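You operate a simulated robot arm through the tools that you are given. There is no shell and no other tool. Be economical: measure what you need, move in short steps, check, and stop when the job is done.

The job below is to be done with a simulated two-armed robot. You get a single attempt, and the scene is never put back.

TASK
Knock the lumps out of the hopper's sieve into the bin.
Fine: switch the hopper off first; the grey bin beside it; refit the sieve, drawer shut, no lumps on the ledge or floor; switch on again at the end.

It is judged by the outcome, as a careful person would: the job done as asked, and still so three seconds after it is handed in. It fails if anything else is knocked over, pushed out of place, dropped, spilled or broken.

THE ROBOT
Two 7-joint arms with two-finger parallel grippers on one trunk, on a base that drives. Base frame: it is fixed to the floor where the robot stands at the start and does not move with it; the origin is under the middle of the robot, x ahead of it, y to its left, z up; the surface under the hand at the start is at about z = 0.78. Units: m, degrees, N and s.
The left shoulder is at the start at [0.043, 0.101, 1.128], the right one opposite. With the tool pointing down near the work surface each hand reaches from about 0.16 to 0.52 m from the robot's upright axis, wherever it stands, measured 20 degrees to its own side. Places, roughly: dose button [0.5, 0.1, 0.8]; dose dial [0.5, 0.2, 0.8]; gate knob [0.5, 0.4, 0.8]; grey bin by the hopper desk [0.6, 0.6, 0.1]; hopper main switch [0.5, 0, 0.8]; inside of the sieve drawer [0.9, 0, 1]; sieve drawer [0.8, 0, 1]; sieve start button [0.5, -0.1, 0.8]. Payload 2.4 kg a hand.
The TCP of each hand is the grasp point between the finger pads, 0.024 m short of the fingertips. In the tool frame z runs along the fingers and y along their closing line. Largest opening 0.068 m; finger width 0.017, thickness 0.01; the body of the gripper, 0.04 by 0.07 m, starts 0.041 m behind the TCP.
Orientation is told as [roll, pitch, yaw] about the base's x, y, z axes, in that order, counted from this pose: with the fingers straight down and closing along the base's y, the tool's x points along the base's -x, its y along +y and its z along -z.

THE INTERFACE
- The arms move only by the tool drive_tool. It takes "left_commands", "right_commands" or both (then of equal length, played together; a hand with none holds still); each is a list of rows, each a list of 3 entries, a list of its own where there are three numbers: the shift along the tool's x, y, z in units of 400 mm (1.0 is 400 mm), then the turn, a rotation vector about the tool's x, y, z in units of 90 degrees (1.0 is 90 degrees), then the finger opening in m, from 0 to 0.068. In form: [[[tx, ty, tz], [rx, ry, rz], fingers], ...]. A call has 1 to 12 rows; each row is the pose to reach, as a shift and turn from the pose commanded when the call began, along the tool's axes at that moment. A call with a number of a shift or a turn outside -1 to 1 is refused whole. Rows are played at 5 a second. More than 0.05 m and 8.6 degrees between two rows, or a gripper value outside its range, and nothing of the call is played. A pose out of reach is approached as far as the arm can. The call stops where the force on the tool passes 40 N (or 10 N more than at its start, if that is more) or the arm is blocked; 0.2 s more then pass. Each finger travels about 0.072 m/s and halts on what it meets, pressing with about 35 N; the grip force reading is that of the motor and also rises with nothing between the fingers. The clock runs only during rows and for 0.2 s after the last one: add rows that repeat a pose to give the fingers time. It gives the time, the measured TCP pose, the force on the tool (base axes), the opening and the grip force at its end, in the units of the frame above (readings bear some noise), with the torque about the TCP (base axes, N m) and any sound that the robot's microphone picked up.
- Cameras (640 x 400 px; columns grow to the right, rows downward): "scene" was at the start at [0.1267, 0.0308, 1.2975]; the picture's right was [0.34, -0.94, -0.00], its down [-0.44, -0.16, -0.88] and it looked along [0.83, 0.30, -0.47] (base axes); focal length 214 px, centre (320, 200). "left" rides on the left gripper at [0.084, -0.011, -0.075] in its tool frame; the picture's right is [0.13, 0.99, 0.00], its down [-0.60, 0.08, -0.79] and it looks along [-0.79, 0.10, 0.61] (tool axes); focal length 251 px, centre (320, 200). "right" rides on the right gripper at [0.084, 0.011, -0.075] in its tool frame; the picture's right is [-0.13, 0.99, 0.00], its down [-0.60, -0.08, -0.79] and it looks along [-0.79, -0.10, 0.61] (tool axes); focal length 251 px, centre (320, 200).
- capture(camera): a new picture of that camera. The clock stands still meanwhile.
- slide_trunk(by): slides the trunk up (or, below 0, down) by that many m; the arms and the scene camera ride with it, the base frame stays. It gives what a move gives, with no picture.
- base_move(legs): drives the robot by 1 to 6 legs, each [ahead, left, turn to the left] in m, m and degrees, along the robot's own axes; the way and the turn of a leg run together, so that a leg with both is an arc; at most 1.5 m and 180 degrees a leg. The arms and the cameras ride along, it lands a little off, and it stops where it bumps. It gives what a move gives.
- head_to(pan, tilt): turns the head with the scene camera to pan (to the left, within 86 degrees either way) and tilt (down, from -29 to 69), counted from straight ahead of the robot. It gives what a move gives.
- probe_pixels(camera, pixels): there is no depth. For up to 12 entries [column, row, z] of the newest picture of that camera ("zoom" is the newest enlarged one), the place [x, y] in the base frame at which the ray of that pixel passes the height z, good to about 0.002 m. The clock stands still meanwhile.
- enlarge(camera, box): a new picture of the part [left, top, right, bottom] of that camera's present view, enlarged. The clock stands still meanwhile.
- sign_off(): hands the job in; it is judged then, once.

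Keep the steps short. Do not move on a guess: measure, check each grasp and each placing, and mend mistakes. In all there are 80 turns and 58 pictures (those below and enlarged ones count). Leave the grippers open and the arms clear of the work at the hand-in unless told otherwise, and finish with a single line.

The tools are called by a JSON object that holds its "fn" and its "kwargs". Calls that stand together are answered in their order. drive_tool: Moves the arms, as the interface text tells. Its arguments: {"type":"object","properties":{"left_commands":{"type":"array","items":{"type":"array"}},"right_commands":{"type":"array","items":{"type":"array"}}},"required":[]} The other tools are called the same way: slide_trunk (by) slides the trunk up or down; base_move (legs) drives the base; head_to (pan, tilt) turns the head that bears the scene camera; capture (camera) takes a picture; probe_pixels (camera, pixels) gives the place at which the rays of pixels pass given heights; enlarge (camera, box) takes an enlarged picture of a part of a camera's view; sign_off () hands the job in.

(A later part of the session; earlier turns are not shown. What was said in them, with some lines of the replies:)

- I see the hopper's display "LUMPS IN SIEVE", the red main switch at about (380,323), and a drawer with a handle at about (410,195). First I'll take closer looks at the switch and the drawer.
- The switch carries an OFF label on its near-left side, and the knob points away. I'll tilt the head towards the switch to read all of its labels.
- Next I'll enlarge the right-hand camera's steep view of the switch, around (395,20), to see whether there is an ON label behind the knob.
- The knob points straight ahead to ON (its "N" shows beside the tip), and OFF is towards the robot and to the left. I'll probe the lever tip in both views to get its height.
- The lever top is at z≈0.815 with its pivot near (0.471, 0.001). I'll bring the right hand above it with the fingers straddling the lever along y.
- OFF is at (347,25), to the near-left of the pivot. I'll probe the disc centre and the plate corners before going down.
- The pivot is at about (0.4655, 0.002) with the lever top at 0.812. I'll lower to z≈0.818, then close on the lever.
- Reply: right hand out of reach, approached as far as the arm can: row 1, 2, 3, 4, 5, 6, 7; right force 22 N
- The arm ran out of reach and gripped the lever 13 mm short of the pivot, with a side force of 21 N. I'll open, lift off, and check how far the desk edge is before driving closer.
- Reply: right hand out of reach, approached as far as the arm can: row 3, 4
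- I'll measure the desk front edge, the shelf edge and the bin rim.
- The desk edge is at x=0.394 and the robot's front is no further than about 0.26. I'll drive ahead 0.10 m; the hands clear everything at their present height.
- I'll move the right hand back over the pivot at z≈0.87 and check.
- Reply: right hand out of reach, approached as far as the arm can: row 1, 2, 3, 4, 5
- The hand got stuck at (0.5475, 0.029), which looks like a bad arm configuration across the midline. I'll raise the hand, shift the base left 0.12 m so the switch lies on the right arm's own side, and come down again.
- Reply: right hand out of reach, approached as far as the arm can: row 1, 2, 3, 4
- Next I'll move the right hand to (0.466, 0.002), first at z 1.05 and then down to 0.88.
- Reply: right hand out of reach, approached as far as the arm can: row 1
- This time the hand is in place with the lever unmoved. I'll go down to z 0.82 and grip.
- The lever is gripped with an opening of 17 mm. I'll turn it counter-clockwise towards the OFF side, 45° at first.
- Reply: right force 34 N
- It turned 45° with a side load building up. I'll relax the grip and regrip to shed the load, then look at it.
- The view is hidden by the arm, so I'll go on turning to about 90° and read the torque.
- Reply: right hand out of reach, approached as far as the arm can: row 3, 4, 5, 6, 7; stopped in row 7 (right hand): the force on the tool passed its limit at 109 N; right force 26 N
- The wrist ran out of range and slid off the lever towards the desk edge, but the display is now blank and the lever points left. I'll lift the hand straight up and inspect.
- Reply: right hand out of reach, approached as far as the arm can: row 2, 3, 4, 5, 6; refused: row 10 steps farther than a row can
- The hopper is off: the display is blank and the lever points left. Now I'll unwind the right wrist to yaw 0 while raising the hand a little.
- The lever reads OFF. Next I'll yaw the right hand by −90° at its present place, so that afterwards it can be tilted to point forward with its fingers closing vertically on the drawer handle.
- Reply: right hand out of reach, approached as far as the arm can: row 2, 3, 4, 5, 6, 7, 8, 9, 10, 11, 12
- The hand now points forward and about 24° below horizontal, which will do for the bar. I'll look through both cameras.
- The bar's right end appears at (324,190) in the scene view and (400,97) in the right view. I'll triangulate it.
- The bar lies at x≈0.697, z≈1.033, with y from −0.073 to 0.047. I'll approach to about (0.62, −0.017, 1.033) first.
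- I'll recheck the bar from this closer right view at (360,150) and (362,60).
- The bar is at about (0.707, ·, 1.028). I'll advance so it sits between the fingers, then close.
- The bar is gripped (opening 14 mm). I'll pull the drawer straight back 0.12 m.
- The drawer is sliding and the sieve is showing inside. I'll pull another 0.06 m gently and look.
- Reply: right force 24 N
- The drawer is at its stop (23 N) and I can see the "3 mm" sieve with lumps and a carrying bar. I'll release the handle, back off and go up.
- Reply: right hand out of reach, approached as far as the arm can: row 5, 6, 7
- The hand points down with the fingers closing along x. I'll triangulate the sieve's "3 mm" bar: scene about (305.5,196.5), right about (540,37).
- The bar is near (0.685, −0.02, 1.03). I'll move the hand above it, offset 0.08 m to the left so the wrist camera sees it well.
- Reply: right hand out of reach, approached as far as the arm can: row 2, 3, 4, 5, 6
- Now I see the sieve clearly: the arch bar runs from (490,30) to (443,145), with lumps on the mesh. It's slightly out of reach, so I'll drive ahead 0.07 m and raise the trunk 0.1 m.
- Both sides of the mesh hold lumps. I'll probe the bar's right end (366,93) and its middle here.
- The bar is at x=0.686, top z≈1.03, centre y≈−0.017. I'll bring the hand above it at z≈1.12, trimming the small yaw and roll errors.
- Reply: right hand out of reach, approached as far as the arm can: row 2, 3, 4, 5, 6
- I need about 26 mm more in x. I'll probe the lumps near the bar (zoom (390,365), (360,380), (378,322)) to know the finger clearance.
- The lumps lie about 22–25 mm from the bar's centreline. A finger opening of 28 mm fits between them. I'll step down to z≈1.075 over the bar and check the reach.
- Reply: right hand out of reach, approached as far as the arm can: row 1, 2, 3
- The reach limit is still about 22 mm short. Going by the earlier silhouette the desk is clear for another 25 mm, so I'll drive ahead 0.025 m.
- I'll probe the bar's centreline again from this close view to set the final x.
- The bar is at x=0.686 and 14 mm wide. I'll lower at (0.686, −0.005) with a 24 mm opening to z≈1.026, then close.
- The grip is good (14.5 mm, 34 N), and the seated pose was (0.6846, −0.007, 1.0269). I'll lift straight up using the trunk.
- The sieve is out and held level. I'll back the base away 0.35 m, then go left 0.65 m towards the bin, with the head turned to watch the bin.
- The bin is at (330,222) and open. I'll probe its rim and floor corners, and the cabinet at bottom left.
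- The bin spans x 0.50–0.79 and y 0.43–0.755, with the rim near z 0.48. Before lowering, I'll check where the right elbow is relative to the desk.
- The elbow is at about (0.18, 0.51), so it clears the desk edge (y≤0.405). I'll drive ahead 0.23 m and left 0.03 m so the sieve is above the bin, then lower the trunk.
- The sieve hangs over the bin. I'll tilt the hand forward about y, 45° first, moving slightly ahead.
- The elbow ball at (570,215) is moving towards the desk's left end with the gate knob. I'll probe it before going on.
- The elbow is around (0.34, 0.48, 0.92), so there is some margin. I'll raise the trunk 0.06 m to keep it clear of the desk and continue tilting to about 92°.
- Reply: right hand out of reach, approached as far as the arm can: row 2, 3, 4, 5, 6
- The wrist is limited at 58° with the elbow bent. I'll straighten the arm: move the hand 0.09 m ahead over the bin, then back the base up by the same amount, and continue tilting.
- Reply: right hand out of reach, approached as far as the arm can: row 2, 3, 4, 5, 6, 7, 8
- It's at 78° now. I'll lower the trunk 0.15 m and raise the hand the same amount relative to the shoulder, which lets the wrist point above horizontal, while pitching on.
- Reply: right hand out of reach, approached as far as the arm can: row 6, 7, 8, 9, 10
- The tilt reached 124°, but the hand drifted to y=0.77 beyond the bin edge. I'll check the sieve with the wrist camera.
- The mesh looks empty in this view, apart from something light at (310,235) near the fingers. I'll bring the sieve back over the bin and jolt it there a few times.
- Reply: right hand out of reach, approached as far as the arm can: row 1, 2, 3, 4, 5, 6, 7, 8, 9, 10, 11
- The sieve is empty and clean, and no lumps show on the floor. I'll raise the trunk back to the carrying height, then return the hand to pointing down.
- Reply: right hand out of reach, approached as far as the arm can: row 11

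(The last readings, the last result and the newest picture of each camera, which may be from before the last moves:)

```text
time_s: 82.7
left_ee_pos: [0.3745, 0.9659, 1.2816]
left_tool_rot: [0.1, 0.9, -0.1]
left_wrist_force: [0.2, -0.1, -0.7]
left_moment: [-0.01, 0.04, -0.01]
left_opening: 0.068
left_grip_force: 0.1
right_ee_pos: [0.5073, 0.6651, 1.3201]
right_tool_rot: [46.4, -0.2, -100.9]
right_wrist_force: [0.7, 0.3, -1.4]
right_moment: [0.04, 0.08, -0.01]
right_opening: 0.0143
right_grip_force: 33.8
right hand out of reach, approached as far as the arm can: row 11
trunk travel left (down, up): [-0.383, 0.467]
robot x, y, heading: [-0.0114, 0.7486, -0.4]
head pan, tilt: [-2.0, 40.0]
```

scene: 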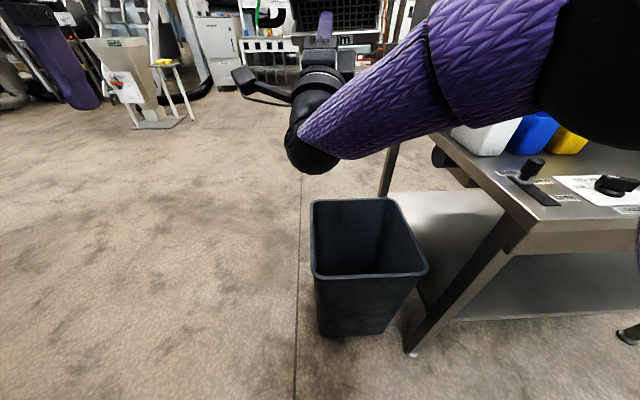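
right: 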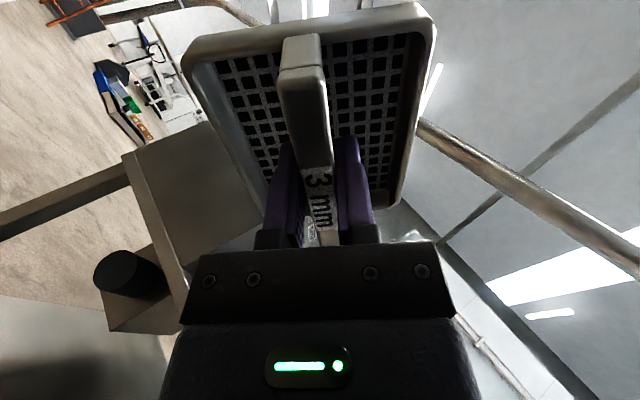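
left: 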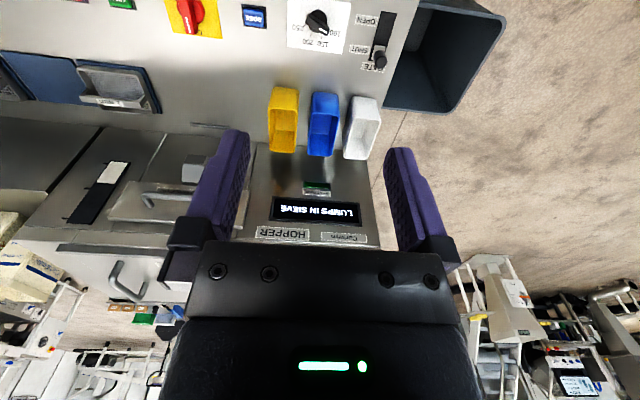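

The hand is at 46°. I'll level it and bring it to the earlier carrying position relative to the robot.

{"fn": "drive_tool", "kwargs": {"right_commands": [[[-0.01, -0.06, 0.05], [0.05, 0, 0], 0.0], [[-0.02, -0.12, 0.1], [0.1, 0, 0], 0.0], [[-0.03, -0.18, 0.15], [0.15, 0, 0], 0.0], [[-0.04, -0.24, 0.2], [0.2, 0, 0], 0.0], [[-0.05, -0.3, 0.25], [0.25, 0, 0], 0.0], [[-0.06, -0.36, 0.3], [0.3, 0, 0], 0.0], [[-0.07, -0.42, 0.35], [0.35, 0, 0], 0.0], [[-0.08, -0.48, 0.4], [0.4, 0, 0], 0.0], [[-0.09, -0.54, 0.45], [0.45, 0, 0], 0.0], [[-0.1, -0.6, 0.5], [0.5, 0, 0], 0.0], [[-0.12, -0.67, 0.567], [0.515, 0, 0], 0.0], [[-0.12, -0.67, 0.567], [0.515, 0, 0], 0.0]]}}

{"fn": "drive_tool", "kwargs": {"right_commands": [[[0, 0, 0], [0, 0, -0.06], 0.0], [[0, 0, 0], [0, 0, -0.12], 0.0], [[0, 0, 0], [0, 0, -0.12], 0.0]]}}

{"fn": "slide_trunk", "kwargs": {"by": 0.21}}

```text
time_s: 85.3
left_ee_pos: [0.3735, 0.9665, 1.2815]
left_tool_rot: [0.0, 0.8, -0.2]
left_wrist_force: [0.2, 0.7, 0.4]
left_moment: [0.0, 0.02, 0.01]
left_opening: 0.0679
left_grip_force: 0.0
right_ee_pos: [0.4808, 0.6194, 0.9686]
right_tool_rot: [0.1, -0.3, -101.0]
right_wrist_force: [-0.1, -0.3, -1.6]
right_moment: [0.0, -0.01, -0.01]
right_opening: 0.0147
right_grip_force: 34.0
trunk travel left (down, up): [-0.383, 0.467]
robot x, y, heading: [-0.0081, 0.7496, -0.2]
head pan, tilt: [-2.0, 40.0]
```

```text
time_s: 86.1
left_ee_pos: [0.3729, 0.9663, 1.2828]
left_tool_rot: [0.0, 0.8, -0.1]
left_wrist_force: [0.7, 0.3, 0.8]
left_moment: [0.0, 0.03, 0.03]
left_opening: 0.0678
left_grip_force: 0.1
right_ee_pos: [0.4804, 0.6194, 0.9686]
right_tool_rot: [0.0, -0.3, -90.3]
right_wrist_force: [0.2, -0.5, -2.0]
right_moment: [0.0, 0.01, -0.01]
right_opening: 0.0147
right_grip_force: 33.5
trunk travel left (down, up): [-0.383, 0.467]
robot x, y, heading: [-0.0121, 0.7494, -0.1]
head pan, tilt: [-2.0, 40.0]
```

```text
time_s: 88.3
left_ee_pos: [0.3625, 0.967, 1.5031]
left_tool_rot: [-0.1, -1.0, -0.2]
left_wrist_force: [-0.6, -0.2, 0.4]
left_moment: [-0.02, 0.04, 0.01]
left_opening: 0.0679
left_grip_force: 0.1
right_ee_pos: [0.4777, 0.6191, 1.1893]
right_tool_rot: [1.4, -0.4, -90.3]
right_wrist_force: [0.0, 0.9, -1.5]
right_moment: [0.03, -0.01, 0.02]
right_opening: 0.0146
right_grip_force: 34.3
trunk travel left (down, up): [-0.593, 0.257]
robot x, y, heading: [-0.0104, 0.7497, -0.6]
head pan, tilt: [-2.0, 40.0]
```

The hand is level again in its carrying pose. I'll drive back, then right, to line up with the drawer, and look at the floor and bin on the way.

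{"fn": "base_move", "kwargs": {"legs": [[-0.14, 0, 0.5], [0, -0.628, 0]]}}

{"fn": "head_to", "kwargs": {"pan": 33, "tilt": 48}}

{"fn": "capture", "kwargs": {"camera": "scene"}}

```text
time_s: 92.8
left_ee_pos: [0.2227, 0.3378, 1.5024]
left_tool_rot: [0.0, -1.1, 0.2]
left_wrist_force: [0.1, -0.4, -1.1]
left_moment: [-0.01, -0.02, 0.05]
left_opening: 0.0681
left_grip_force: 0.1
right_ee_pos: [0.3384, -0.0086, 1.1892]
right_tool_rot: [1.4, -0.4, -89.9]
right_wrist_force: [0.5, 0.5, -1.5]
right_moment: [0.01, -0.02, -0.01]
right_opening: 0.0142
right_grip_force: 33.8
trunk travel left (down, up): [-0.593, 0.257]
robot x, y, heading: [-0.1512, 0.1218, 0.1]
head pan, tilt: [-2.0, 40.0]
```

```text
time_s: 93.8
left_ee_pos: [0.2226, 0.337, 1.5022]
left_tool_rot: [-0.1, -1.0, 0.2]
left_wrist_force: [-1.1, -0.5, -0.9]
left_moment: [0.02, -0.02, 0.01]
left_opening: 0.068
left_grip_force: 0.1
right_ee_pos: [0.3401, -0.0079, 1.1896]
right_tool_rot: [1.4, -0.3, -89.9]
right_wrist_force: [0.5, -0.3, -2.3]
right_moment: [0.03, 0.01, -0.03]
right_opening: 0.0145
right_grip_force: 33.9
trunk travel left (down, up): [-0.593, 0.257]
robot x, y, heading: [-0.1493, 0.1221, -0.1]
head pan, tilt: [33.0, 48.0]
```

```text
10 pictures are left
```

scene: 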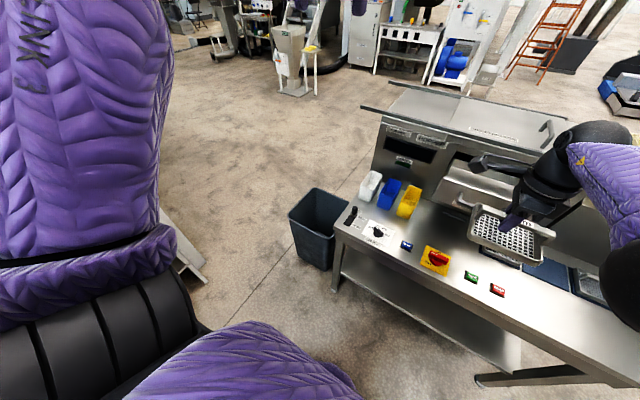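

The floor looks clean at this scale. I'll take one enlarged look at the bin and its surroundings.

{"fn": "enlarge", "kwargs": {"camera": "scene", "box": [210, 110, 450, 290]}}

```text
2.22 times, centred on (330, 200) of scene
```

zoom: 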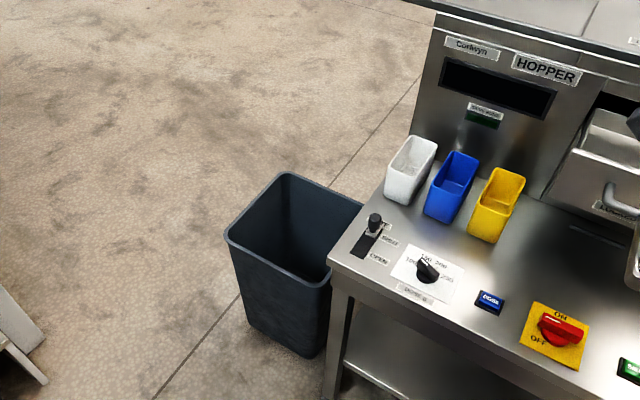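

No lumps are on the floor or the desk. I'll drive ahead 0.343 m over the drawer and lower the trunk 0.09 m, staying above the seat.

{"fn": "base_move", "kwargs": {"legs": [[0.343, 0, 0]]}}

{"fn": "slide_trunk", "kwargs": {"by": -0.09}}

{"fn": "capture", "kwargs": {"camera": "right"}}

```text
time_s: 96.0
left_ee_pos: [0.5655, 0.3379, 1.5032]
left_tool_rot: [-0.1, -1.0, 0.3]
left_wrist_force: [0.3, -0.2, 0.0]
left_moment: [0.01, -0.01, -0.01]
left_opening: 0.0681
left_grip_force: 0.1
right_ee_pos: [0.6831, -0.0082, 1.1895]
right_tool_rot: [1.4, -0.3, -89.9]
right_wrist_force: [0.4, -0.8, -1.6]
right_moment: [0.04, 0.01, -0.03]
right_opening: 0.0144
right_grip_force: 34.2
trunk travel left (down, up): [-0.593, 0.257]
robot x, y, heading: [0.1927, 0.1153, -0.0]
head pan, tilt: [33.0, 48.0]
```

```text
time_s: 97.3
left_ee_pos: [0.5645, 0.3381, 1.4129]
left_tool_rot: [0.1, -1.2, 0.3]
left_wrist_force: [0.0, -0.6, -0.3]
left_moment: [-0.01, -0.01, 0.05]
left_opening: 0.068
left_grip_force: 0.1
right_ee_pos: [0.6818, -0.0078, 1.0997]
right_tool_rot: [1.4, -0.3, -89.9]
right_wrist_force: [0.3, 0.0, -1.3]
right_moment: [0.03, 0.0, -0.02]
right_opening: 0.0144
right_grip_force: 34.4
trunk travel left (down, up): [-0.503, 0.347]
robot x, y, heading: [0.1935, 0.1183, -0.3]
head pan, tilt: [33.0, 48.0]
```

```text
8 pictures are left
```

right: 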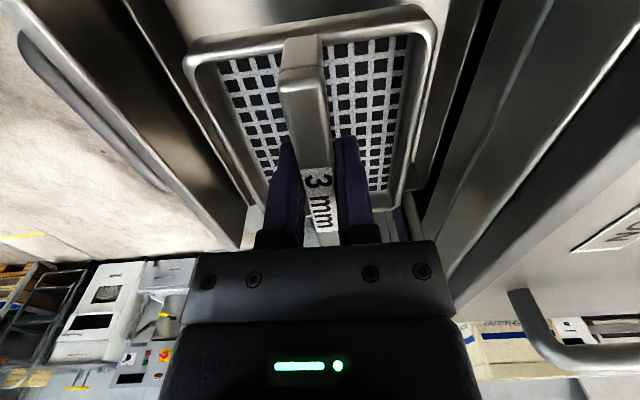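

It's aligned to within about 3 mm. I'll correct by +2.5 mm in x and level the roll, then lower to the seated height in small rows.

{"fn": "drive_tool", "kwargs": {"right_commands": [[[0.002, 0.0065, 0.0], [0.015, 0, 0], 0.0], [[0.002, 0.0065, 0.04], [0.015, 0, 0], 0.0], [[0.002, 0.0065, 0.08], [0.015, 0, 0], 0.0], [[0.002, 0.0065, 0.11], [0.015, 0, 0], 0.0], [[0.002, 0.0065, 0.14], [0.015, 0, 0], 0.0], [[0.002, 0.0065, 0.16], [0.015, 0, 0], 0.0], [[0.002, 0.0065, 0.175], [0.015, 0, 0], 0.0], [[0.002, 0.0065, 0.181], [0.015, 0, 0], 0.0], [[0.002, 0.0065, 0.181], [0.015, 0, 0], 0.0]]}}

```text
time_s: 99.3
left_ee_pos: [0.5638, 0.3394, 1.4122]
left_tool_rot: [0.0, -1.1, 0.4]
left_wrist_force: [0.5, -0.2, 0.4]
left_moment: [0.02, -0.03, -0.01]
left_opening: 0.0683
left_grip_force: 0.1
right_ee_pos: [0.6728, -0.0069, 1.0312]
right_tool_rot: [0.0, -0.2, -89.8]
right_wrist_force: [1.2, 0.8, -1.4]
right_moment: [0.0, -0.01, 0.04]
right_opening: 0.0144
right_grip_force: 33.8
right hand out of reach, approached as far as the arm can: row 2, 3, 4, 5, 6, 7, 8, 9
trunk travel left (down, up): [-0.503, 0.347]
robot x, y, heading: [0.1956, 0.1172, 0.2]
head pan, tilt: [33.0, 48.0]
```

The arm ran short again, to x=0.673, because the trunk is 0.06 m higher than at pick-up. I'll raise the hand, lower the trunk to its pick-up height, and retry.

{"fn": "drive_tool", "kwargs": {"right_commands": [[[0, 0, -0.08], [0, 0, 0], 0.0], [[0, 0.02, -0.15], [0, 0, 0], 0.0], [[0, 0.028, -0.17], [0, 0, 0], 0.0]]}}

{"fn": "slide_trunk", "kwargs": {"by": -0.06}}

```text
time_s: 100.1
left_ee_pos: [0.5652, 0.3387, 1.4124]
left_tool_rot: [0.0, -1.2, 0.3]
left_wrist_force: [0.7, 0.5, -0.7]
left_moment: [0.01, -0.02, 0.02]
left_opening: 0.068
left_grip_force: 0.0
right_ee_pos: [0.68, -0.0062, 1.1004]
right_tool_rot: [-0.1, -0.2, -90.0]
right_wrist_force: [1.0, -0.4, -1.6]
right_moment: [0.02, -0.01, 0.01]
right_opening: 0.0146
right_grip_force: 34.3
right hand out of reach, approached as far as the arm can: row 3
trunk travel left (down, up): [-0.503, 0.347]
robot x, y, heading: [0.1953, 0.1175, -0.0]
head pan, tilt: [33.0, 48.0]
```

```text
time_s: 101.1
left_ee_pos: [0.5635, 0.3379, 1.3522]
left_tool_rot: [0.0, -1.2, 0.4]
left_wrist_force: [-0.9, -0.7, 0.6]
left_moment: [0.01, 0.01, 0.0]
left_opening: 0.0679
left_grip_force: 0.1
right_ee_pos: [0.6807, -0.0067, 1.0405]
right_tool_rot: [-0.1, -0.3, -89.8]
right_wrist_force: [0.1, -0.1, -0.7]
right_moment: [-0.01, -0.03, -0.01]
right_opening: 0.0147
right_grip_force: 33.7
trunk travel left (down, up): [-0.443, 0.407]
robot x, y, heading: [0.196, 0.1194, -0.0]
head pan, tilt: [33.0, 48.0]
```

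It's now at (0.6807, −0.0067, 1.0405) with no contact. I'll nudge +4 mm in x and go down the last 13 mm.

{"fn": "drive_tool", "kwargs": {"right_commands": [[[0, 0.009, 0], [0, 0, 0], 0.0], [[0, 0.009, 0.012], [0, 0, 0], 0.0], [[0, 0.009, 0.024], [0, 0, 0], 0.0], [[0, 0.009, 0.034], [0, 0, 0], 0.0], [[0, 0.009, 0.034], [0, 0, 0], 0.0]]}}

{"fn": "capture", "kwargs": {"camera": "right"}}

```text
time_s: 102.3
left_ee_pos: [0.5636, 0.338, 1.3529]
left_tool_rot: [-0.1, -1.2, 0.3]
left_wrist_force: [0.4, -0.3, -0.8]
left_moment: [0.02, 0.02, -0.02]
left_opening: 0.0682
left_grip_force: 0.0
right_ee_pos: [0.6828, -0.0065, 1.0276]
right_tool_rot: [0.2, -0.3, -89.9]
right_wrist_force: [1.7, -1.8, 15.3]
right_moment: [-0.33, 0.01, -0.02]
right_opening: 0.0147
right_grip_force: 34.4
trunk travel left (down, up): [-0.443, 0.407]
robot x, y, heading: [0.1954, 0.1182, -0.2]
head pan, tilt: [33.0, 48.0]
```

```text
7 pictures are left
```

right: 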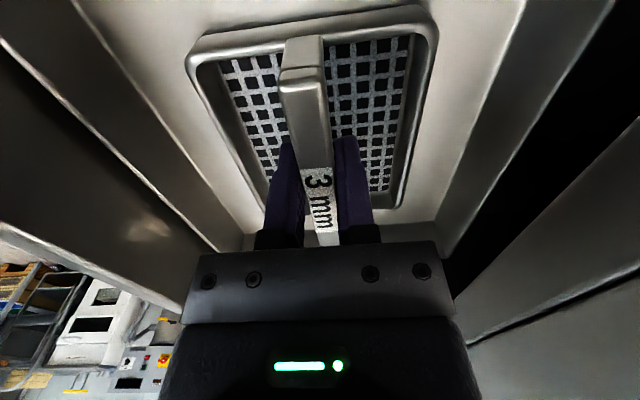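

There's 15 N of contact at z=1.0276, and the view matches the pick-up picture, so it's seated. I'll release and rise straight up.

{"fn": "drive_tool", "kwargs": {"right_commands": [[[0, 0, 0], [0, 0, 0], 0.026], [[0, 0, 0], [0, 0, 0], 0.028], [[0, 0, 0], [0, 0, 0], 0.028], [[0, 0, -0.06], [0, 0, 0], 0.028], [[0, 0, -0.12], [0, 0, 0], 0.028], [[0, 0, -0.18], [0, 0, 0], 0.03], [[0, 0, -0.25], [0, 0, 0], 0.03]]}}

{"fn": "capture", "kwargs": {"camera": "right"}}

```text
time_s: 103.9
left_ee_pos: [0.5644, 0.3382, 1.3517]
left_tool_rot: [0.0, -1.1, 0.2]
left_wrist_force: [-1.1, -0.6, -0.2]
left_moment: [-0.04, 0.0, -0.01]
left_opening: 0.0679
left_grip_force: 0.2
right_ee_pos: [0.6813, -0.0063, 1.1273]
right_tool_rot: [0.1, -0.2, -89.8]
right_wrist_force: [-0.2, 0.1, -0.4]
right_moment: [-0.01, 0.02, 0.03]
right_opening: 0.0298
right_grip_force: 0.0
trunk travel left (down, up): [-0.443, 0.407]
robot x, y, heading: [0.1958, 0.1192, 0.1]
head pan, tilt: [33.0, 48.0]
```

```text
6 pictures are left
```

right: 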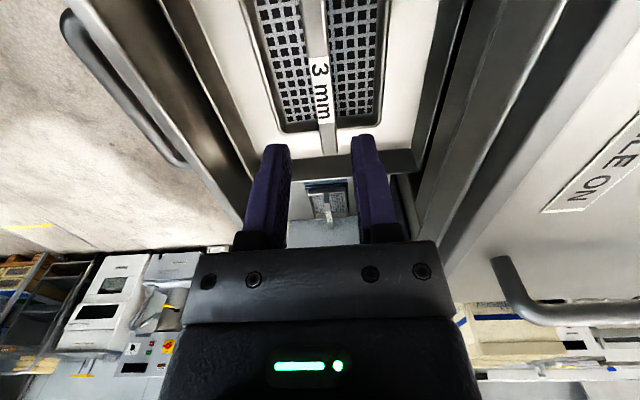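

The sieve is in, square and empty. A quick probe will compare it with its original place.

{"fn": "probe_pixels", "kwargs": {"camera": "right", "pixels": [[327, 150, 1.03], [318, 70, 1.03], [282, 130, 1.0], [385, 125, 1.0], [335, 160, 1.03]]}}

```text
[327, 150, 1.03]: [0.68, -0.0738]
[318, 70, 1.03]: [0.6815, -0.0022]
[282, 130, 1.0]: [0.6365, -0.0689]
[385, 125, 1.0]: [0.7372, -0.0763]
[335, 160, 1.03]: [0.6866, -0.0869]
```

The sieve sits within a few mm of its original place. Next I'll rise, back off, and bring the closed fingers down in front of the drawer handle to push it shut.

{"fn": "slide_trunk", "kwargs": {"by": 0.06}}

{"fn": "base_move", "kwargs": {"legs": [[-0.28, 0, 0]]}}

{"fn": "slide_trunk", "kwargs": {"by": -0.06}}

{"fn": "drive_tool", "kwargs": {"right_commands": [[[0, 0, 0.08], [0, 0, 0], 0.01], [[0, 0, 0.16], [0, 0, 0], 0.0], [[0, 0, 0.235], [0, 0, 0], 0.0], [[0, 0, 0.235], [0, 0, 0], 0.0]]}}

{"fn": "head_to", "kwargs": {"pan": -5, "tilt": 40}}

{"fn": "capture", "kwargs": {"camera": "scene"}}

```text
time_s: 104.9
left_ee_pos: [0.5655, 0.3386, 1.4125]
left_tool_rot: [0.0, -1.1, 0.3]
left_wrist_force: [-0.2, -0.1, -0.5]
left_moment: [0.01, -0.01, 0.03]
left_opening: 0.0679
left_grip_force: 0.1
right_ee_pos: [0.6808, -0.0071, 1.1941]
right_tool_rot: [0.9, -0.3, -89.9]
right_wrist_force: [0.6, 0.3, 0.3]
right_moment: [0.0, 0.0, -0.01]
right_opening: 0.0298
right_grip_force: 0.1
trunk travel left (down, up): [-0.503, 0.347]
robot x, y, heading: [0.196, 0.1185, -0.0]
head pan, tilt: [33.0, 48.0]
```

```text
time_s: 106.8
left_ee_pos: [0.2859, 0.3373, 1.4126]
left_tool_rot: [-0.1, -1.2, 0.2]
left_wrist_force: [-0.2, 0.6, 0.1]
left_moment: [0.0, 0.0, 0.0]
left_opening: 0.0679
left_grip_force: 0.1
right_ee_pos: [0.3991, -0.0078, 1.1937]
right_tool_rot: [1.0, -0.3, -90.0]
right_wrist_force: [0.5, 0.1, -0.4]
right_moment: [0.01, -0.04, 0.01]
right_opening: 0.03
right_grip_force: 0.1
trunk travel left (down, up): [-0.503, 0.347]
robot x, y, heading: [-0.0833, 0.1172, -0.1]
head pan, tilt: [33.0, 48.0]
```

```text
time_s: 107.8
left_ee_pos: [0.2863, 0.3372, 1.3524]
left_tool_rot: [0.0, -1.2, 0.0]
left_wrist_force: [-0.1, -0.1, -0.4]
left_moment: [0.01, -0.02, -0.01]
left_opening: 0.0678
left_grip_force: 0.0
right_ee_pos: [0.4002, -0.0083, 1.1344]
right_tool_rot: [1.0, -0.3, -89.9]
right_wrist_force: [-0.3, 0.2, 0.6]
right_moment: [0.0, -0.03, -0.01]
right_opening: 0.0303
right_grip_force: 0.1
trunk travel left (down, up): [-0.443, 0.407]
robot x, y, heading: [-0.0853, 0.1154, -0.4]
head pan, tilt: [33.0, 48.0]
```

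```text
time_s: 108.8
left_ee_pos: [0.286, 0.3375, 1.3524]
left_tool_rot: [0.1, -1.1, 0.2]
left_wrist_force: [-0.5, -0.9, 0.4]
left_moment: [0.03, 0.0, 0.02]
left_opening: 0.0684
left_grip_force: 0.1
right_ee_pos: [0.4025, -0.0079, 1.0393]
right_tool_rot: [0.9, -0.3, -90.0]
right_wrist_force: [1.3, 0.3, 0.7]
right_moment: [0.02, 0.0, -0.02]
right_opening: 0.0
right_grip_force: 23.7
trunk travel left (down, up): [-0.443, 0.407]
robot x, y, heading: [-0.0875, 0.1189, -0.4]
head pan, tilt: [33.0, 48.0]
```

```text
time_s: 109.9
left_ee_pos: [0.286, 0.3369, 1.3531]
left_tool_rot: [0.0, -1.1, 0.2]
left_wrist_force: [-0.1, 0.3, 0.3]
left_moment: [-0.01, 0.03, 0.02]
left_opening: 0.0678
left_grip_force: 0.0
right_ee_pos: [0.4023, -0.0081, 1.0404]
right_tool_rot: [0.9, -0.4, -89.9]
right_wrist_force: [-0.1, -0.2, 0.1]
right_moment: [-0.02, 0.0, -0.03]
right_opening: 0.0001
right_grip_force: 23.9
trunk travel left (down, up): [-0.443, 0.407]
robot x, y, heading: [-0.0809, 0.118, -0.2]
head pan, tilt: [-5.0, 40.0]
```

```text
5 pictures are left
```

scene: 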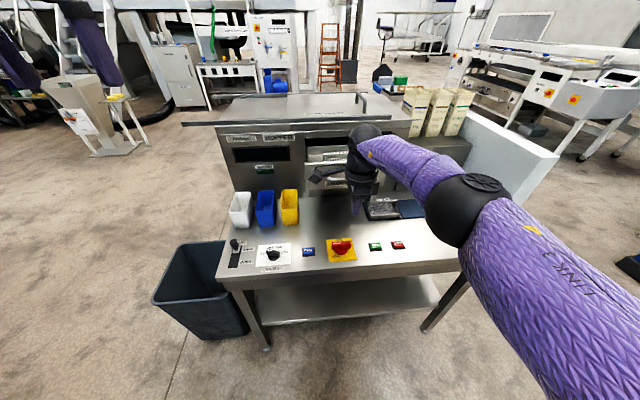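

I'm in front of the handle. I'll lower another 15 mm, then push by driving ahead in parts.

{"fn": "drive_tool", "kwargs": {"right_commands": [[[0, 0, 0.02], [0, 0, 0], 0.0], [[0, 0, 0.037], [0, 0, 0], 0.0]]}}

{"fn": "base_move", "kwargs": {"legs": [[0.2, 0, 0]]}}

{"fn": "base_move", "kwargs": {"legs": [[0.07, 0, 0]]}}

```text
time_s: 110.5
left_ee_pos: [0.286, 0.338, 1.3533]
left_tool_rot: [0.0, -1.1, 0.1]
left_wrist_force: [0.0, 1.1, 0.9]
left_moment: [0.03, 0.0, -0.01]
left_opening: 0.0679
left_grip_force: 0.1
right_ee_pos: [0.4016, -0.0076, 1.0248]
right_tool_rot: [1.0, -0.3, -90.0]
right_wrist_force: [0.4, 1.0, -0.3]
right_moment: [-0.04, 0.0, 0.02]
right_opening: 0.0
right_grip_force: 23.2
trunk travel left (down, up): [-0.443, 0.407]
robot x, y, heading: [-0.0847, 0.1189, -0.4]
head pan, tilt: [-5.0, 40.0]
```

```text
time_s: 112.1
left_ee_pos: [0.4874, 0.3384, 1.3516]
left_tool_rot: [0.1, -1.2, 0.1]
left_wrist_force: [0.3, 0.5, 0.7]
left_moment: [0.03, 0.04, 0.02]
left_opening: 0.068
left_grip_force: 0.1
right_ee_pos: [0.6042, -0.008, 1.0241]
right_tool_rot: [0.9, -0.3, -90.0]
right_wrist_force: [0.4, 0.1, 0.0]
right_moment: [-0.03, 0.05, -0.03]
right_opening: 0.0
right_grip_force: 23.4
trunk travel left (down, up): [-0.443, 0.407]
robot x, y, heading: [0.1193, 0.1195, -0.0]
head pan, tilt: [-5.0, 40.0]
```

```text
time_s: 113.1
left_ee_pos: [0.5592, 0.3368, 1.3529]
left_tool_rot: [0.0, -1.1, 0.1]
left_wrist_force: [0.0, 0.8, 0.1]
left_moment: [-0.02, -0.01, 0.01]
left_opening: 0.0679
left_grip_force: 0.1
right_ee_pos: [0.6759, -0.0089, 1.0243]
right_tool_rot: [1.0, -0.3, -90.0]
right_wrist_force: [0.9, -0.3, 0.1]
right_moment: [0.01, 0.05, -0.01]
right_opening: 0.0
right_grip_force: 23.2
trunk travel left (down, up): [-0.443, 0.407]
robot x, y, heading: [0.1869, 0.118, 0.1]
head pan, tilt: [-5.0, 40.0]
```

There's little resistance. I'll push the last bit with the arm and watch for contact force.

{"fn": "drive_tool", "kwargs": {"right_commands": [[[0, 0.015, 0], [0, 0, 0], 0.0], [[0, 0.03, 0], [0, 0, 0], 0.0], [[0, 0.04, 0], [0, 0, 0], 0.0]]}}

{"fn": "base_move", "kwargs": {"legs": [[0.012, 0, 0]]}}

{"fn": "enlarge", "kwargs": {"camera": "scene", "box": [200, 60, 480, 240]}}

```text
time_s: 113.9
left_ee_pos: [0.5571, 0.3371, 1.3525]
left_tool_rot: [0.0, -1.1, 0.2]
left_wrist_force: [0.0, -0.4, 0.1]
left_moment: [-0.04, -0.05, 0.02]
left_opening: 0.0679
left_grip_force: 0.0
right_ee_pos: [0.6801, -0.0087, 1.0245]
right_tool_rot: [1.1, -0.3, -90.0]
right_wrist_force: [0.8, 0.1, 0.1]
right_moment: [0.0, -0.01, 0.01]
right_opening: 0.0001
right_grip_force: 23.0
right hand out of reach, approached as far as the arm can: row 2, 3
trunk travel left (down, up): [-0.443, 0.407]
robot x, y, heading: [0.1854, 0.1228, 0.1]
head pan, tilt: [-5.0, 40.0]
```

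```text
time_s: 114.6
left_ee_pos: [0.5686, 0.3369, 1.3524]
left_tool_rot: [0.0, -1.2, 0.2]
left_wrist_force: [-0.4, -0.5, 0.0]
left_moment: [-0.01, 0.0, 0.0]
left_opening: 0.0681
left_grip_force: 0.1
right_ee_pos: [0.6905, -0.0086, 1.0256]
right_tool_rot: [1.0, -0.3, -90.1]
right_wrist_force: [-11.3, -0.2, -3.1]
right_moment: [-0.06, 0.03, 0.14]
right_opening: 0.0
right_grip_force: 23.3
trunk travel left (down, up): [-0.443, 0.407]
robot x, y, heading: [0.1995, 0.1208, -0.1]
head pan, tilt: [-5.0, 40.0]
```

```text
2.22 times, centred on (340, 150) of scene
```

zoom: 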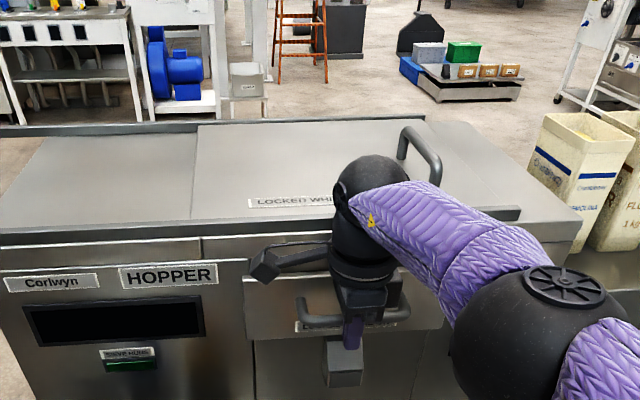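

The drawer is shut: it's flush, with an 11 N stop at x=0.69. Now for the switch. I'll back the base 0.1 m, then turn the hand back to yaw 0 over the desk.

{"fn": "base_move", "kwargs": {"legs": [[-0.1, 0, 0]]}}

{"fn": "drive_tool", "kwargs": {"right_commands": [[[0, -0.03, -0.03], [0, 0, -0.09], 0.0], [[0, -0.06, -0.06], [0, 0, -0.18], 0.0], [[0, -0.1, -0.09], [0, 0, -0.27], 0.0], [[0, -0.14, -0.1], [0, 0, -0.36], 0.0], [[0, -0.18, -0.1], [0, 0, -0.45], 0.0], [[0, -0.22, -0.1], [0, 0, -0.54], 0.0], [[0, -0.26, -0.1], [0, 0, -0.63], 0.0], [[0, -0.3, -0.1], [0, 0, -0.72], 0.0], [[0, -0.34, -0.1], [0, 0, -0.81], 0.0], [[0, -0.36, -0.1], [0, 0, -0.9], 0.0], [[0, -0.37, -0.1], [0, 0, -0.99], 0.0], [[0, -0.37, -0.1], [0, 0, -0.99], 0.0]]}}

{"fn": "slide_trunk", "kwargs": {"by": -0.1}}

{"fn": "enlarge", "kwargs": {"camera": "right", "box": [120, 0, 520, 200]}}

```text
time_s: 115.8
left_ee_pos: [0.4707, 0.3375, 1.3521]
left_tool_rot: [-0.1, -1.2, 0.1]
left_wrist_force: [0.1, -0.1, 0.8]
left_moment: [0.02, -0.02, 0.01]
left_opening: 0.0682
left_grip_force: 0.1
right_ee_pos: [0.5917, -0.007, 1.0251]
right_tool_rot: [0.9, -0.4, -90.1]
right_wrist_force: [-0.2, 1.1, 0.0]
right_moment: [0.0, -0.01, -0.02]
right_opening: 0.0
right_grip_force: 23.7
trunk travel left (down, up): [-0.443, 0.407]
robot x, y, heading: [0.0975, 0.1223, -0.3]
head pan, tilt: [-5.0, 40.0]
```

```text
time_s: 118.4
left_ee_pos: [0.4708, 0.3378, 1.3525]
left_tool_rot: [-0.1, -1.1, 0.1]
left_wrist_force: [-0.5, -0.1, 0.0]
left_moment: [0.0, 0.0, 0.01]
left_opening: 0.068
left_grip_force: 0.1
right_ee_pos: [0.444, -0.0088, 1.0625]
right_tool_rot: [-0.2, -0.9, -0.9]
right_wrist_force: [0.4, 0.0, 0.1]
right_moment: [0.02, -0.01, 0.0]
right_opening: 0.0
right_grip_force: 23.8
trunk travel left (down, up): [-0.443, 0.407]
robot x, y, heading: [0.1007, 0.1196, 0.0]
head pan, tilt: [-5.0, 40.0]
```

```text
time_s: 119.7
left_ee_pos: [0.4708, 0.3375, 1.2526]
left_tool_rot: [0.0, -1.2, 0.1]
left_wrist_force: [0.6, 0.0, -0.5]
left_moment: [-0.01, 0.02, -0.03]
left_opening: 0.0678
left_grip_force: 0.0
right_ee_pos: [0.4442, -0.0082, 0.9625]
right_tool_rot: [-0.4, -0.8, -0.9]
right_wrist_force: [0.4, -0.1, 0.7]
right_moment: [-0.03, 0.03, 0.03]
right_opening: 0.0
right_grip_force: 23.6
trunk travel left (down, up): [-0.343, 0.507]
robot x, y, heading: [0.0987, 0.1146, -0.0]
head pan, tilt: [-5.0, 40.0]
```

```text
1.60 times, centred on (320, 100) of right
```

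zoom: 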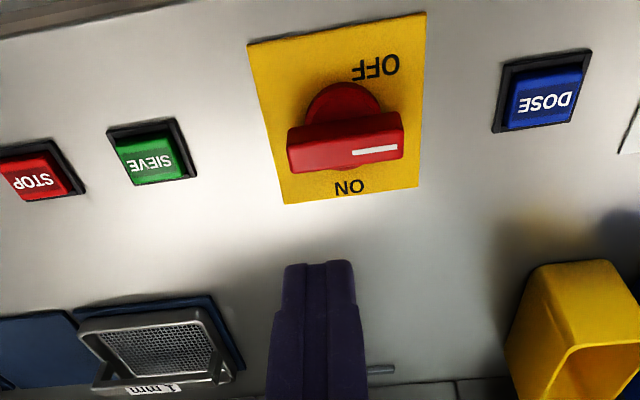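

The lever points left and OFF and ON are both readable. I'll put the closed fingers down on the robot side of the lever's left end, at about (0.436, 0.028), to push it round clockwise.

{"fn": "drive_tool", "kwargs": {"right_commands": [[[0.01, 0.05, 0.05], [0, 0, 0], 0.0], [[0.02, 0.09, 0.12], [0, 0, 0], 0.0], [[0.02, 0.091, 0.2], [0, 0, 0], 0.0], [[0.02, 0.091, 0.28], [0, 0, 0], 0.0], [[0.02, 0.091, 0.35], [0, 0, 0], 0.0], [[0.02, 0.091, 0.35], [0, 0, 0], 0.0]]}}

```text
time_s: 121.1
left_ee_pos: [0.4711, 0.338, 1.2521]
left_tool_rot: [0.0, -1.2, 0.1]
left_wrist_force: [0.3, 0.4, -0.3]
left_moment: [0.0, -0.02, -0.01]
left_opening: 0.068
left_grip_force: 0.0
right_ee_pos: [0.4374, 0.0279, 0.8208]
right_tool_rot: [-0.3, -0.9, -0.8]
right_wrist_force: [0.0, 0.3, 0.0]
right_moment: [-0.03, -0.01, 0.03]
right_opening: 0.0
right_grip_force: 23.1
trunk travel left (down, up): [-0.343, 0.507]
robot x, y, heading: [0.1006, 0.1186, -0.4]
head pan, tilt: [-5.0, 40.0]
```

The fingers are at (0.4374, 0.0279, 0.8208) with no contact. I'll sweep the arc to push the lever towards ON.

{"fn": "drive_tool", "kwargs": {"right_commands": [[[-0.022, 0, 0], [0, 0, 0], 0.0], [[-0.035, 0.006, 0], [0, 0, 0], 0.0], [[-0.047, 0.012, 0], [0, 0, 0], 0.0], [[-0.061, 0.014, 0], [0, 0, 0], 0.0], [[-0.075, 0.015, 0], [0, 0, 0], 0.0], [[-0.09, 0.012, 0], [0, 0, 0], 0.0], [[-0.102, 0.009, 0], [0, 0, 0], 0.0], [[-0.112, 0.003, 0], [0, 0, 0], 0.0], [[-0.12, -0.002, 0], [0, 0, 0], 0.0], [[-0.13, -0.01, 0], [0, 0, 0], 0.0], [[-0.13, -0.01, 0], [0, 0, 0], 0.0]]}}

```text
time_s: 123.5
left_ee_pos: [0.4714, 0.3363, 1.2521]
left_tool_rot: [0.0, -1.0, 0.1]
left_wrist_force: [-0.8, -0.5, 0.1]
left_moment: [0.0, 0.01, 0.01]
left_opening: 0.068
left_grip_force: 0.0
right_ee_pos: [0.4918, 0.021, 0.8226]
right_tool_rot: [-0.3, -0.8, -0.8]
right_wrist_force: [0.5, -0.1, -0.1]
right_moment: [-0.03, 0.02, 0.01]
right_opening: 0.0002
right_grip_force: 23.9
trunk travel left (down, up): [-0.343, 0.507]
robot x, y, heading: [0.1018, 0.1154, 0.0]
head pan, tilt: [-5.0, 40.0]
```

The arc completed. I'll lift off and look at the lever.

{"fn": "drive_tool", "kwargs": {"right_commands": [[[0, 0.01, -0.08], [0, 0, 0], 0.0], [[0.02, 0.0, -0.16], [0, 0, 0], 0.02], [[0.05, -0.03, -0.2], [0, 0, 0], 0.05], [[0.066, -0.0475, -0.2], [0, 0, 0], 0.05], [[0.066, -0.0475, -0.2], [0, 0, 0], 0.05]]}}

{"fn": "enlarge", "kwargs": {"camera": "right", "box": [160, 0, 480, 200]}}

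```text
time_s: 124.7
left_ee_pos: [0.4711, 0.3377, 1.252]
left_tool_rot: [0.0, -1.2, 0.1]
left_wrist_force: [-1.0, -0.8, 0.2]
left_moment: [0.01, 0.01, -0.01]
left_opening: 0.0683
left_grip_force: 0.1
right_ee_pos: [0.4642, 0.004, 0.9016]
right_tool_rot: [-0.3, -0.8, -1.0]
right_wrist_force: [0.1, 0.4, -0.3]
right_moment: [-0.02, 0.0, -0.04]
right_opening: 0.0497
right_grip_force: 0.1
trunk travel left (down, up): [-0.343, 0.507]
robot x, y, heading: [0.1033, 0.1232, 0.1]
head pan, tilt: [-5.0, 40.0]
```

```text
2.00 times, centred on (320, 100) of right
```

zoom: 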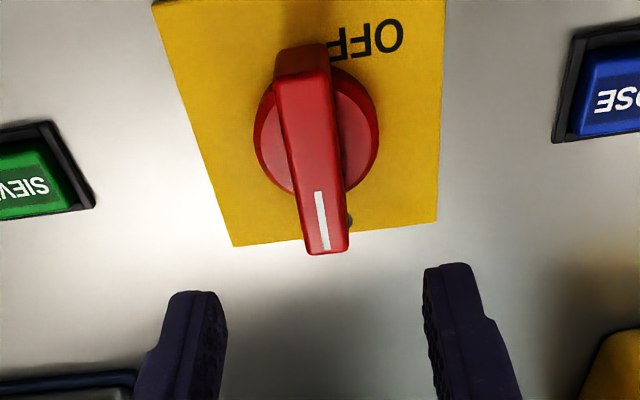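

The lever is pointing at ON to within a few degrees. I'll settle it exactly by closing the jaws on it once at yaw 0, then release.

{"fn": "drive_tool", "kwargs": {"right_commands": [[[0, -0.003, 0.1], [0, 0, -0.01], 0.05], [[0, -0.003, 0.2], [0, 0, -0.01], 0.05], [[0, -0.003, 0.2], [0, 0, -0.01], 0.03], [[0, -0.003, 0.2], [0, 0, -0.01], 0.014], [[0, -0.003, 0.2], [0, 0, -0.01], 0.014], [[0, -0.003, 0.2], [0, 0, -0.01], 0.014], [[0, -0.003, 0.2], [0, 0, -0.01], 0.05], [[0, -0.003, 0.2], [0, 0, -0.01], 0.05], [[0, -0.003, 0.1], [0, 0, -0.01], 0.05], [[0, -0.003, 0.0], [0, 0, -0.01], 0.05], [[0, -0.003, -0.1], [0, 0, -0.01], 0.06], [[0, -0.003, -0.2], [0, 0, -0.01], 0.06]]}}

{"fn": "base_move", "kwargs": {"legs": [[-0.15, 0, 0]]}}

{"fn": "head_to", "kwargs": {"pan": -2, "tilt": 38}}

{"fn": "capture", "kwargs": {"camera": "scene"}}

```text
time_s: 127.3
left_ee_pos: [0.4702, 0.3374, 1.2528]
left_tool_rot: [0.0, -1.0, 0.2]
left_wrist_force: [0.0, 0.1, -0.1]
left_moment: [0.01, -0.01, 0.02]
left_opening: 0.0678
left_grip_force: 0.0
right_ee_pos: [0.4627, 0.0043, 0.9823]
right_tool_rot: [-0.3, -1.0, 0.0]
right_wrist_force: [0.1, -0.2, 0.8]
right_moment: [0.04, 0.01, -0.01]
right_opening: 0.0599
right_grip_force: 0.0
trunk travel left (down, up): [-0.343, 0.507]
robot x, y, heading: [0.0995, 0.1164, -0.1]
head pan, tilt: [-5.0, 40.0]
```

```text
time_s: 128.7
left_ee_pos: [0.3179, 0.3387, 1.2521]
left_tool_rot: [0.0, -1.1, 0.2]
left_wrist_force: [0.7, 1.2, -0.5]
left_moment: [-0.05, -0.01, 0.01]
left_opening: 0.0679
left_grip_force: 0.0
right_ee_pos: [0.3102, 0.0062, 0.9829]
right_tool_rot: [-0.2, -0.8, 0.2]
right_wrist_force: [-0.4, -0.1, 0.0]
right_moment: [0.0, 0.04, 0.03]
right_opening: 0.0597
right_grip_force: 0.1
trunk travel left (down, up): [-0.343, 0.507]
robot x, y, heading: [-0.0525, 0.1211, 0.2]
head pan, tilt: [-5.0, 40.0]
```

```text
time_s: 129.3
left_ee_pos: [0.3197, 0.3383, 1.2523]
left_tool_rot: [0.0, -1.2, 0.2]
left_wrist_force: [-0.3, -0.5, 0.1]
left_moment: [0.01, 0.0, 0.06]
left_opening: 0.0679
left_grip_force: 0.0
right_ee_pos: [0.3108, 0.0047, 0.9818]
right_tool_rot: [-0.3, -0.9, 0.1]
right_wrist_force: [0.8, -0.9, -0.2]
right_moment: [-0.02, 0.0, 0.01]
right_opening: 0.06
right_grip_force: 0.0
trunk travel left (down, up): [-0.343, 0.507]
robot x, y, heading: [-0.0529, 0.1179, -0.3]
head pan, tilt: [-2.0, 38.0]
```

```text
1 pictures are left
```

scene: 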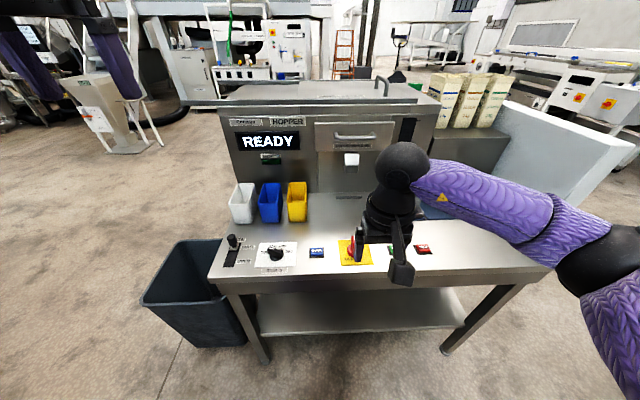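

The display reads READY, the drawer is shut, the lever is at ON, and the desk and floor look clear. The arms are clear with the grippers open, so I'll hand in.

{"fn": "sign_off", "kwargs": {}}

```text
The job is handed in.
```

I emptied the sieve over the grey bin (I couldn't see into the bin, but no lumps showed on the floor or ledge), refitted it, shut the drawer and switched the hopper back on; it reads READY.
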